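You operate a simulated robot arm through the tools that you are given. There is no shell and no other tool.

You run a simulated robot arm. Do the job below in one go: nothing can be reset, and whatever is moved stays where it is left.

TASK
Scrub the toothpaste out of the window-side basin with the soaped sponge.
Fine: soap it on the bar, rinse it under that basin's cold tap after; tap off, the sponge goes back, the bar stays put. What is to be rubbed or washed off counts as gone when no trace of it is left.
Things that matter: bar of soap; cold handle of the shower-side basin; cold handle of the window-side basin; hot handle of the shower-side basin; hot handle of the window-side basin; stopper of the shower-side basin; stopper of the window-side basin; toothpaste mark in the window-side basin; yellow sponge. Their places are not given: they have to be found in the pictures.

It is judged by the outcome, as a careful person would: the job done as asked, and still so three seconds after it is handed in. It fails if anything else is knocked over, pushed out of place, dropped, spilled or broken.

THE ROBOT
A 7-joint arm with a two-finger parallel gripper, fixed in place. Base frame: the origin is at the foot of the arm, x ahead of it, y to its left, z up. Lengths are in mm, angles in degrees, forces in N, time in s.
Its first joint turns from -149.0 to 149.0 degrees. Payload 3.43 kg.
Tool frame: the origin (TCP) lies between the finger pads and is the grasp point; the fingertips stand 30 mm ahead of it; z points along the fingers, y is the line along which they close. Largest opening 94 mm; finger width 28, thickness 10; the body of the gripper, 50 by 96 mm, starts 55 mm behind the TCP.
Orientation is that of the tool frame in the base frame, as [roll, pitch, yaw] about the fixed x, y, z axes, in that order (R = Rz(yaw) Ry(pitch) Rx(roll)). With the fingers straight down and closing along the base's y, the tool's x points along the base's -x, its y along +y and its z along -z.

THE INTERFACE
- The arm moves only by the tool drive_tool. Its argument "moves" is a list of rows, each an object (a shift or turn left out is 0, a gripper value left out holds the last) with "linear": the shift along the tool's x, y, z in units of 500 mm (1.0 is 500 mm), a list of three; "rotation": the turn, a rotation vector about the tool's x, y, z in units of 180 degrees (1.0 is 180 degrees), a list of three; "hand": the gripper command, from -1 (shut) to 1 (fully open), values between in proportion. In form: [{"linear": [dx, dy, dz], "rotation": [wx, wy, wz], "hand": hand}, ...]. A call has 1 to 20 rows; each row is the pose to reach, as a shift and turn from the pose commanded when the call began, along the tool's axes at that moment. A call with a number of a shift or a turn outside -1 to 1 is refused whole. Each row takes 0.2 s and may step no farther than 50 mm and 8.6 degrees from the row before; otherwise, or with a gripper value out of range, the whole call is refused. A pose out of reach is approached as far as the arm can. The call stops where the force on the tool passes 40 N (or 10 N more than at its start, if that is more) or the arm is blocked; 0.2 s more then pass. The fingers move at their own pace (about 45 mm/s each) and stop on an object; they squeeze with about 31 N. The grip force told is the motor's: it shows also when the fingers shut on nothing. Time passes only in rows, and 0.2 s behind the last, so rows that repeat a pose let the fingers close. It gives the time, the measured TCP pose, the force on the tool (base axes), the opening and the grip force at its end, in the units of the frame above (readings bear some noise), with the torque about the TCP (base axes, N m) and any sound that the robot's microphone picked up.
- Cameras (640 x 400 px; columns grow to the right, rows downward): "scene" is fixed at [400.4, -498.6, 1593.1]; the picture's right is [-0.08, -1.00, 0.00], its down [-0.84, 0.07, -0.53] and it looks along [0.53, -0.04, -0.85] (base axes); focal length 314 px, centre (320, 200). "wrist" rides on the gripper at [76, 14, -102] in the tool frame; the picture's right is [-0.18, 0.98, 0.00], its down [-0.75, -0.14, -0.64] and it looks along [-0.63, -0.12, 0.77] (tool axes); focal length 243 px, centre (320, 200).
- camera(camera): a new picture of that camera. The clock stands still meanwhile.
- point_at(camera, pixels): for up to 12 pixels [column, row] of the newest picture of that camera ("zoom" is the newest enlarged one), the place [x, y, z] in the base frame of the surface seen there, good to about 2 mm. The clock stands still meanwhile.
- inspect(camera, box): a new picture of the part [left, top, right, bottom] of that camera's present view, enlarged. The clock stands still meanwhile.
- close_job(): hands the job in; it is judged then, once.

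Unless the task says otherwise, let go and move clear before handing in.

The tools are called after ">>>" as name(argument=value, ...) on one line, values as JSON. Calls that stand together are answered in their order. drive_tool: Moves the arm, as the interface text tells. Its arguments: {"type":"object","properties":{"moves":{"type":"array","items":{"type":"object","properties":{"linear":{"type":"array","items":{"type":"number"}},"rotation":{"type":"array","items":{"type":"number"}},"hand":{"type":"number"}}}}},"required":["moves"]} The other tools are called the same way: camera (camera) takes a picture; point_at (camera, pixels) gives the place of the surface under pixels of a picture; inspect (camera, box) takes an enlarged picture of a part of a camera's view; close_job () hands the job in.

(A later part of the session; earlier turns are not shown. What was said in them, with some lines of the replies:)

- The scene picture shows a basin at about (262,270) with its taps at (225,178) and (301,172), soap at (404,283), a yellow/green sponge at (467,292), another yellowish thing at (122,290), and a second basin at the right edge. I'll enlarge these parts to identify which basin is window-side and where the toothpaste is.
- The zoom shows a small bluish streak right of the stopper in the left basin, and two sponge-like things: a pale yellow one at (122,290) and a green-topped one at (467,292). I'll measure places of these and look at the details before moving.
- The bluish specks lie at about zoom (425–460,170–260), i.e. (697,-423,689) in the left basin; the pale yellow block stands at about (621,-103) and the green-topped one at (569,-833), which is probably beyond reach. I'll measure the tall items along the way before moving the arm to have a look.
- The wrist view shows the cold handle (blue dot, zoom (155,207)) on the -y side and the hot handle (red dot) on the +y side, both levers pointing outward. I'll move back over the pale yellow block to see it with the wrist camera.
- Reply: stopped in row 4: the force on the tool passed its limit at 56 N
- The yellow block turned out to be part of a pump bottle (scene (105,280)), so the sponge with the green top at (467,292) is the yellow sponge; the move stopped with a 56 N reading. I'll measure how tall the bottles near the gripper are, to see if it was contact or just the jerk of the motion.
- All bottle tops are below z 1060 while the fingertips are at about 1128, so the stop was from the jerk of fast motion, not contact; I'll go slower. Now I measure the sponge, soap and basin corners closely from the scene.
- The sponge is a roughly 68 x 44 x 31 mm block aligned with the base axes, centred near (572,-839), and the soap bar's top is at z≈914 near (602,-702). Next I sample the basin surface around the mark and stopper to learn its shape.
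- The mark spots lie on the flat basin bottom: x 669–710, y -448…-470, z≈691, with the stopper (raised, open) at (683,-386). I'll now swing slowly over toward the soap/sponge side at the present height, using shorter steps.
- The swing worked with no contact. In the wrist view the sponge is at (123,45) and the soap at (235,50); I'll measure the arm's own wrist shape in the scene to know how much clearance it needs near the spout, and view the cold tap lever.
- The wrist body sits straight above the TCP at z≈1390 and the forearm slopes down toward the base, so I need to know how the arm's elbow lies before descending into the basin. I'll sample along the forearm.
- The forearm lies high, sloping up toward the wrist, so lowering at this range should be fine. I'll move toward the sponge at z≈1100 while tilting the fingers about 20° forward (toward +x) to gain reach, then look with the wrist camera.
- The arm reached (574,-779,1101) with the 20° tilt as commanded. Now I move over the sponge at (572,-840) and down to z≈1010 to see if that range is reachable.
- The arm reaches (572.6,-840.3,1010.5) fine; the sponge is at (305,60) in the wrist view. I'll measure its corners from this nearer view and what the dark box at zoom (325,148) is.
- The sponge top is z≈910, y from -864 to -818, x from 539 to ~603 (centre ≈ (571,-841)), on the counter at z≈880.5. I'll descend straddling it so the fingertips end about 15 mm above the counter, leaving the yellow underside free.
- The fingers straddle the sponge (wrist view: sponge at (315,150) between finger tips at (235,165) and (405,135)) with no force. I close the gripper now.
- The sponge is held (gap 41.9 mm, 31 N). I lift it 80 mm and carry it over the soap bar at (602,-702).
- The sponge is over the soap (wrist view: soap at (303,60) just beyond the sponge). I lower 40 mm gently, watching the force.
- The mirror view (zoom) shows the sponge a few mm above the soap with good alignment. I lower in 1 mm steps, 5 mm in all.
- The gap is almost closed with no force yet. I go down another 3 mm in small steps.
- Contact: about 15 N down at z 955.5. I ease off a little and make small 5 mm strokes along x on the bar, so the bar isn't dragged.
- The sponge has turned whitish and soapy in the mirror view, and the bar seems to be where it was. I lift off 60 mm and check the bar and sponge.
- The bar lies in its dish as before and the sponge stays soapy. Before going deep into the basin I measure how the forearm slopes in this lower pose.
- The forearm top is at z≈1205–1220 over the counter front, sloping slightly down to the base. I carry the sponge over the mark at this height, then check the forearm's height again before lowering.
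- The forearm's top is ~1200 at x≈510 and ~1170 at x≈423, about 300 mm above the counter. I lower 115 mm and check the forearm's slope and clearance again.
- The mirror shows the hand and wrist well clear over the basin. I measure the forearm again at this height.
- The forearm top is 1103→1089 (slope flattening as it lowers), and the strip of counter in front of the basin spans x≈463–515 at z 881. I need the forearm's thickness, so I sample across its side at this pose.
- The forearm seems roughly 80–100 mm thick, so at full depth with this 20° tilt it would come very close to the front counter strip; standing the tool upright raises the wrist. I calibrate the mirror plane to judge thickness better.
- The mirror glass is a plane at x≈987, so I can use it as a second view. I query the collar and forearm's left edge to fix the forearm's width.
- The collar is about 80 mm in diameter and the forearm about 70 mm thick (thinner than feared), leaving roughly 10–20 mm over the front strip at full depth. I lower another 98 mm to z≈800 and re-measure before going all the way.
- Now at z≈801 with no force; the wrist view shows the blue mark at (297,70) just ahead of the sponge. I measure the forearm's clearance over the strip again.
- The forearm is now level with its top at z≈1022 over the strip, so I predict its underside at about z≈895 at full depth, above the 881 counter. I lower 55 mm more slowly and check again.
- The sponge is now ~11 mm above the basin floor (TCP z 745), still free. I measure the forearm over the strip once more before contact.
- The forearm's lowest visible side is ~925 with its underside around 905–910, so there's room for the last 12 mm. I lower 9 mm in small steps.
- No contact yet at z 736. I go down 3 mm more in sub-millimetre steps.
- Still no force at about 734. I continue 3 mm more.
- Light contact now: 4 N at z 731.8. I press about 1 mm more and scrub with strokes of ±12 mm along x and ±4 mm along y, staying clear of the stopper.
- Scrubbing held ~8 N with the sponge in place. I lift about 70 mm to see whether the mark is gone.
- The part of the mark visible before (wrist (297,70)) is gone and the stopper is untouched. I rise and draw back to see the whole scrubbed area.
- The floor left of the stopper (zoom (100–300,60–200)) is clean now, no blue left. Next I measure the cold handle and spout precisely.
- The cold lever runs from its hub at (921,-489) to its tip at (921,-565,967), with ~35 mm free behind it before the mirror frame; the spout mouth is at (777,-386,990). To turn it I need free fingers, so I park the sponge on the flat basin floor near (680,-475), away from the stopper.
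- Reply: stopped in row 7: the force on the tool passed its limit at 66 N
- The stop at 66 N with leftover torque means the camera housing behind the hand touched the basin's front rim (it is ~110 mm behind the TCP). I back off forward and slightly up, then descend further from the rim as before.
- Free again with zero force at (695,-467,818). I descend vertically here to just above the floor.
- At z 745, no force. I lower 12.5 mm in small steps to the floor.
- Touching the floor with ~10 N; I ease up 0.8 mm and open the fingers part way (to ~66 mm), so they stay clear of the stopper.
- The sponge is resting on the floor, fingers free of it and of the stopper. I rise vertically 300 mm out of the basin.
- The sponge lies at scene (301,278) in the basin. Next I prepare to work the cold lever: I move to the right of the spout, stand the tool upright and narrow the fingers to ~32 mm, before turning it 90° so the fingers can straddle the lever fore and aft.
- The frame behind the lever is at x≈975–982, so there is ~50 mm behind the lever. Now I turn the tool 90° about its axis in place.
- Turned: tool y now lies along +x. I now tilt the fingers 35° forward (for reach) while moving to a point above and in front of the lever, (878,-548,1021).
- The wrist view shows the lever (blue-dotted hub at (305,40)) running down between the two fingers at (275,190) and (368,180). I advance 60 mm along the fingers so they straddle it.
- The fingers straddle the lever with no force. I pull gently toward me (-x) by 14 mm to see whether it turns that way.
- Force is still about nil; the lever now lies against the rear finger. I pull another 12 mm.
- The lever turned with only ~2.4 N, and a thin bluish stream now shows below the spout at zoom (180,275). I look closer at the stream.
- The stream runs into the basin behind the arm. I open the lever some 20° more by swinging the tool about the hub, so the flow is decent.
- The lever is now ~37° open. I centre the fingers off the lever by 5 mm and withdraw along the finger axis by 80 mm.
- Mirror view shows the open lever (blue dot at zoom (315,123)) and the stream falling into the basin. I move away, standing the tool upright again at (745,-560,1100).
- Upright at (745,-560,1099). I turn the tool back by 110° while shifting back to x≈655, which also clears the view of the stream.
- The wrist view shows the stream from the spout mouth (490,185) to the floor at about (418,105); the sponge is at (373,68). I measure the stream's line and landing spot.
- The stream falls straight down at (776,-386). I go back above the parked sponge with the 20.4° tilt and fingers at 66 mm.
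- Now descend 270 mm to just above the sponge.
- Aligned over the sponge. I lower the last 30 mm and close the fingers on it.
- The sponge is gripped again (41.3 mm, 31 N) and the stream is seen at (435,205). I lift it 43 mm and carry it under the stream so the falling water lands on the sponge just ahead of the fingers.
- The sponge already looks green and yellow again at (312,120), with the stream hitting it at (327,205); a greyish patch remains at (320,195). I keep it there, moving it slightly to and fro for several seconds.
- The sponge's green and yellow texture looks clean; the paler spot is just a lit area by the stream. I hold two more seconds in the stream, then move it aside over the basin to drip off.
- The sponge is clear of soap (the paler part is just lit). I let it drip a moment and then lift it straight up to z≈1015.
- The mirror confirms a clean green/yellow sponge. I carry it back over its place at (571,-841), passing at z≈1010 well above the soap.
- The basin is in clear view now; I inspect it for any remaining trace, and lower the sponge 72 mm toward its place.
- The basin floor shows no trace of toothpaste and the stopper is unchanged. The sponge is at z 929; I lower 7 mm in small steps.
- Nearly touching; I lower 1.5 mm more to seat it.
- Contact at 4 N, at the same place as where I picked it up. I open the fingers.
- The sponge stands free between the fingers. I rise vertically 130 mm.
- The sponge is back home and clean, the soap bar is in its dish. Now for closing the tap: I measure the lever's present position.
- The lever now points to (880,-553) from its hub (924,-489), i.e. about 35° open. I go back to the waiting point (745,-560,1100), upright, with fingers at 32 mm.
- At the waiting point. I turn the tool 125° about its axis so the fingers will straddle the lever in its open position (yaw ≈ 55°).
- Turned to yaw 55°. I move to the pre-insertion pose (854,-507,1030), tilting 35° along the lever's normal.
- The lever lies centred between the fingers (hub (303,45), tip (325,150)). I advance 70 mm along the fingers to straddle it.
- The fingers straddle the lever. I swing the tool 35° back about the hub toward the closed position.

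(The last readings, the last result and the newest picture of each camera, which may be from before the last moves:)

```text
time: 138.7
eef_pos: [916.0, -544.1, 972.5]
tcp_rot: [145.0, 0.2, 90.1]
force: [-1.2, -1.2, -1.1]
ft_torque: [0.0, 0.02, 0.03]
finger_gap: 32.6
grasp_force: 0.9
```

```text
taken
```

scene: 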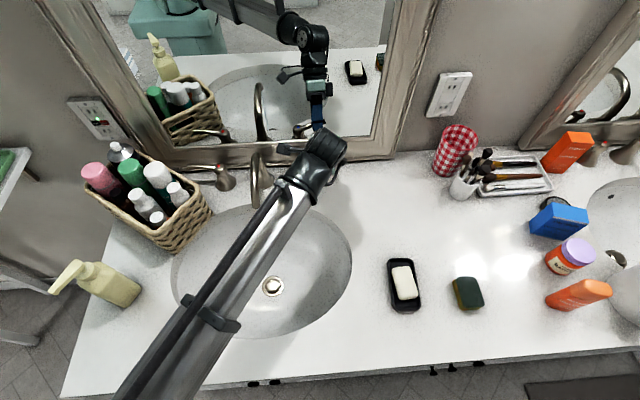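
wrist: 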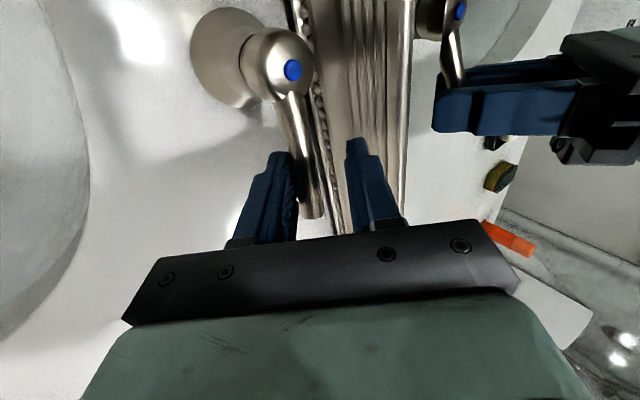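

The front finger now holds the lever with ~10° left to go. I push toward the wall 9 mm in small steps.

>>> drive_tool(moves=[{"linear": [0, 0.0025, 0.0017]}, {"linear": [0, 0.0049, 0.0034]}, {"linear": [0, 0.0074, 0.0052]}, {"linear": [0, 0.0098, 0.0069]}, {"linear": [0, 0.0123, 0.0086]}, {"linear": [0, 0.0148, 0.0103]}, {"linear": [0, 0.0148, 0.0103]}])

>>> camera(camera="wrist")

>>> inspect(camera="scene", box=[230, 170, 330, 270])

```text
time: 140.3
eef_pos: [925.6, -544.3, 971.0]
tcp_rot: [144.8, 0.3, 90.1]
force: [-8.5, 0.1, -2.6]
ft_torque: [0.01, 0.19, 0.14]
finger_gap: 37.1
grasp_force: 4.7
```

```text
taken
```

wrist: 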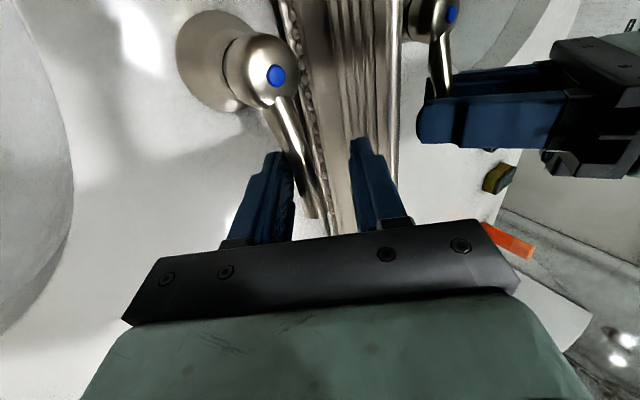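

```text
4.00 times, centred on (280, 220) of scene
```

zoom: 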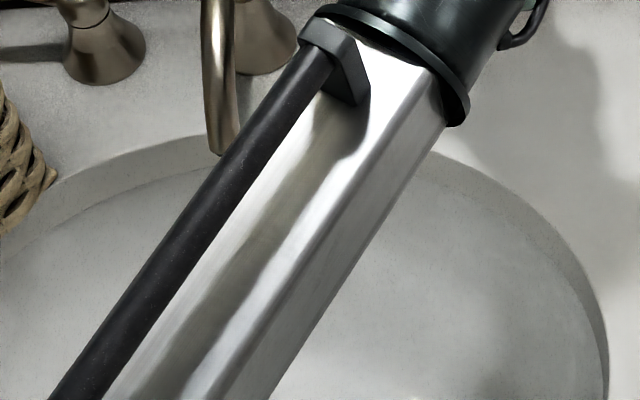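

Force rose to 8.5 N and the finger yields, so the lever is at its stop; no stream shows at the spout (zoom (222,155)). I back off 8 mm and withdraw along the fingers.

>>> drive_tool(moves=[{"linear": [0, -0.0033, -0.0023]}, {"linear": [0, -0.0082, -0.0057]}, {"linear": [0, -0.0131, -0.0092]}, {"linear": [0, -0.0148, -0.0103]}, {"linear": [0, -0.0148, -0.018]}, {"linear": [0, -0.0148, -0.035]}, {"linear": [0, -0.0148, -0.06]}, {"linear": [0, -0.0148, -0.09]}, {"linear": [0, -0.0148, -0.12]}, {"linear": [0, -0.0148, -0.148]}, {"linear": [0, -0.0148, -0.166]}, {"linear": [0, -0.0148, -0.172]}, {"linear": [0, -0.0148, -0.172]}])

>>> camera(camera="wrist")

>>> camera(camera="scene")

```text
time: 143.1
eef_pos: [870.5, -543.7, 1037.6]
tcp_rot: [145.0, 0.2, 90.1]
force: [0.3, -0.6, 1.7]
ft_torque: [0.0, -0.03, 0.02]
finger_gap: 32.3
grasp_force: 0.1
```

```text
taken
```

wrist: 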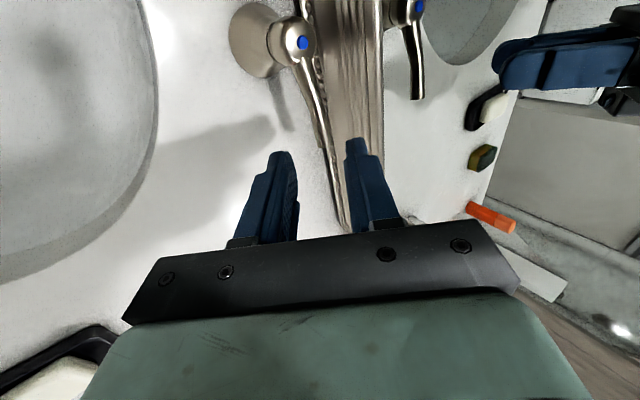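

```text
taken
```

scene: 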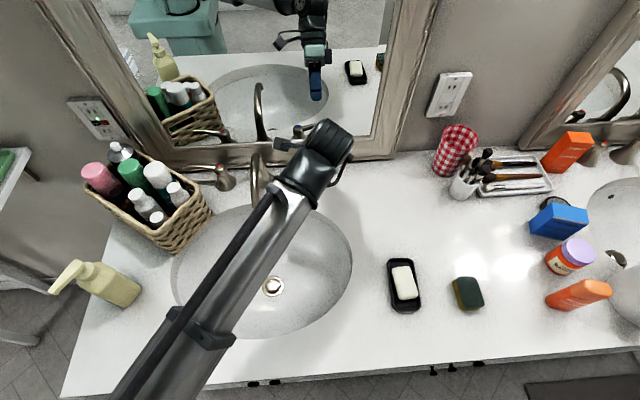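

The lever appears back in its off position and no stream is seen. I move the arm well away to view spout, lever and basin.

>>> drive_tool(moves=[{"linear": [-0.0019, -0.0028, -0.004], "rotation": [0.0019, 0, 0]}, {"linear": [-0.0077, -0.0113, -0.016], "rotation": [0.0078, 0, 0]}, {"linear": [-0.0173, -0.0255, -0.036], "rotation": [0.0175, 0, 0]}, {"linear": [-0.0308, -0.0453, -0.0639], "rotation": [0.0311, 0, 0]}, {"linear": [-0.0462, -0.0679, -0.0959], "rotation": [0.0467, 0, 0]}, {"linear": [-0.0616, -0.0906, -0.1279], "rotation": [0.0622, 0, 0]}, {"linear": [-0.077, -0.1132, -0.1598], "rotation": [0.0778, 0, 0]}, {"linear": [-0.0924, -0.1358, -0.1918], "rotation": [0.0933, 0, 0]}, {"linear": [-0.1079, -0.1585, -0.2238], "rotation": [0.1089, 0, 0]}, {"linear": [-0.1233, -0.1811, -0.2557], "rotation": [0.1244, 0, 0]}, {"linear": [-0.1387, -0.2038, -0.2877], "rotation": [0.14, 0, 0]}, {"linear": [-0.1541, -0.2264, -0.3197], "rotation": [0.1555, 0, 0]}, {"linear": [-0.1676, -0.2462, -0.3477], "rotation": [0.1691, 0, 0]}, {"linear": [-0.1791, -0.2632, -0.3716], "rotation": [0.1808, 0, 0]}, {"linear": [-0.1868, -0.2745, -0.3876], "rotation": [0.1886, 0, 0]}, {"linear": [-0.1926, -0.283, -0.3996], "rotation": [0.1944, 0, 0]}, {"linear": [-0.1926, -0.283, -0.3996], "rotation": [0.1944, 0, 0]}])

>>> camera(camera="scene")

>>> inspect(camera="scene", box=[200, 130, 340, 230])

>>> camera(camera="wrist")

```text
time: 146.7
eef_pos: [639.7, -640.0, 1120.0]
tcp_rot: [179.9, 0.3, 90.1]
force: [0.2, 0.3, -0.1]
ft_torque: [0.01, 0.01, 0.02]
finger_gap: 32.0
grasp_force: 0.1
```

```text
taken
```

scene: 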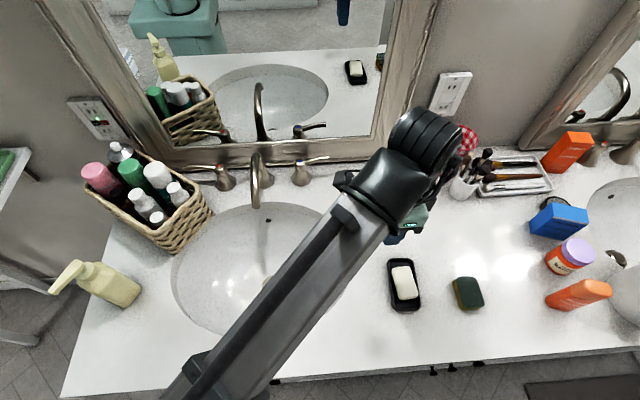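

```text
4.00 times, centred on (270, 180) of scene
```

zoom: 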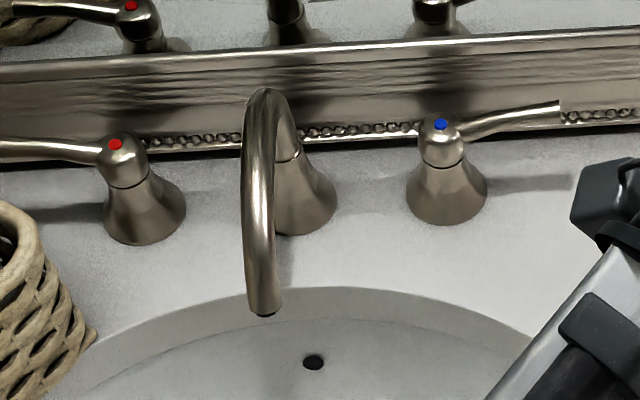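

```text
taken
```

wrist: 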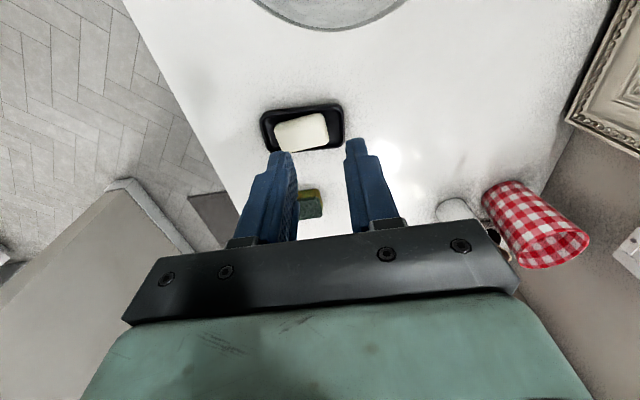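

The spout is dry, and the lever is back in its original line (zoom tip (560,105)). I verify the final places of lever, sponge and soap.

>>> point_at(camera="scene", pixels=[[327, 157], [318, 159], [310, 163], [301, 163], [404, 283], [467, 292], [220, 290], [262, 285]])

>>> inspect(camera="scene", box=[375, 245, 505, 325])

>>> point_at(camera="zoom", pixels=[[120, 95], [160, 92], [190, 225], [150, 235], [392, 160], [480, 150], [525, 270], [440, 285]])

```text
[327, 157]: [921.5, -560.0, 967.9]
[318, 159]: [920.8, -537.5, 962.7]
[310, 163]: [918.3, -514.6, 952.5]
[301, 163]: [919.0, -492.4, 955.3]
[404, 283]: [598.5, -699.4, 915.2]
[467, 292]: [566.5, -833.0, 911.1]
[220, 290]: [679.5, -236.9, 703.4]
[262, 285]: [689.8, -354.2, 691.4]
```

```text
4.92 times, centred on (440, 285) of scene
```

zoom: 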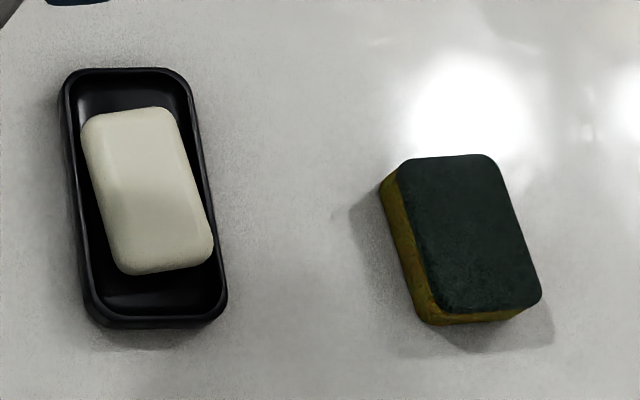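

```text
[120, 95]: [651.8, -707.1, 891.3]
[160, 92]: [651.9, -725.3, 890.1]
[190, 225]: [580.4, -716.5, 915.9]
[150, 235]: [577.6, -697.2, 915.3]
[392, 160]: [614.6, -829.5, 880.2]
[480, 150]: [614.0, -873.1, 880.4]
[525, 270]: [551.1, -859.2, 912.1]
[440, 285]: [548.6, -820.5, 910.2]
```

Lever tip (921.5,-560,968), soap (598.5,-699,915) and sponge all match their original places. I shift the arm aside for a last unobstructed look at the basin.

>>> drive_tool(moves=[{"linear": [-0.006, -0.004, 0]}, {"linear": [-0.024, -0.016, 0]}, {"linear": [-0.055, -0.037, 0]}, {"linear": [-0.09, -0.06, 0]}, {"linear": [-0.125, -0.083, 0]}, {"linear": [-0.16, -0.107, 0]}, {"linear": [-0.195, -0.13, 0]}, {"linear": [-0.222, -0.148, 0]}, {"linear": [-0.236, -0.157, 0]}, {"linear": [-0.24, -0.16, 0]}, {"linear": [-0.24, -0.16, 0]}])

>>> inspect(camera="scene", box=[245, 255, 325, 305])

>>> camera(camera="scene")

```text
time: 149.1
eef_pos: [558.9, -758.9, 1120.9]
tcp_rot: [179.9, 0.3, 90.1]
force: [-0.2, -0.2, -0.3]
ft_torque: [0.0, -0.02, -0.03]
finger_gap: 32.1
grasp_force: 0.0
```

```text
8.00 times, centred on (285, 280) of scene
```

zoom: 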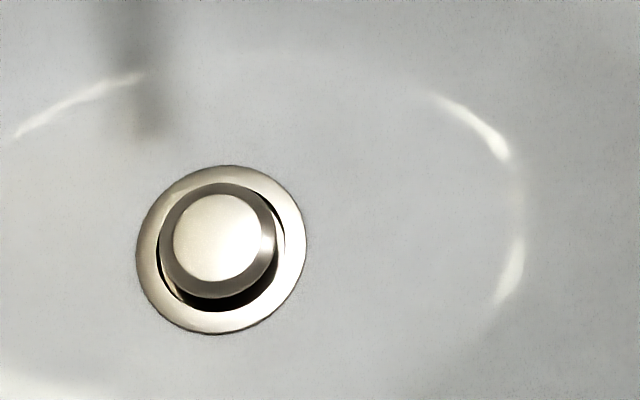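

```text
taken
```

scene: 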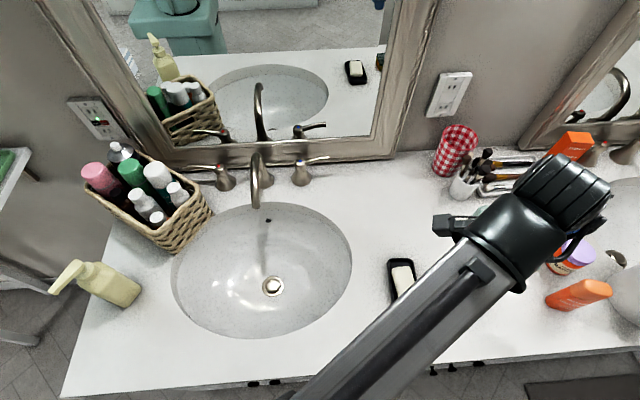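

The basin floor at zoom (400–460,160–270), where the blue specks were, is spotless. The stopper is unchanged, the spout is dry, the soap and sponge are in their places, and the arm is clear. I hand the job in.

>>> close_job()

```text
The job is handed in.
```

The toothpaste is scrubbed out of the window-side basin, and the final close-up shows no trace of it.

- **Sponge:** I soaped it on the bar, then rinsed it under that basin's cold tap until no soap showed. It is back at its original spot, still wet.
- **Tap:** The cold lever is back in its off position and the spout is dry.
- **Soap bar and stopper:** The bar is where it was in its dish. The stopper was not touched and is still raised.
- **Contact:** While I was lowering the sponge into the basin, the camera housing on the hand touched the front rim and the arm stopped at 66 N. I backed off straight away, and I saw nothing moved or marked.
- **Sponge set down:** I laid the soapy sponge on the basin floor for about half a minute while I opened the tap. The floor was clean in the last picture.
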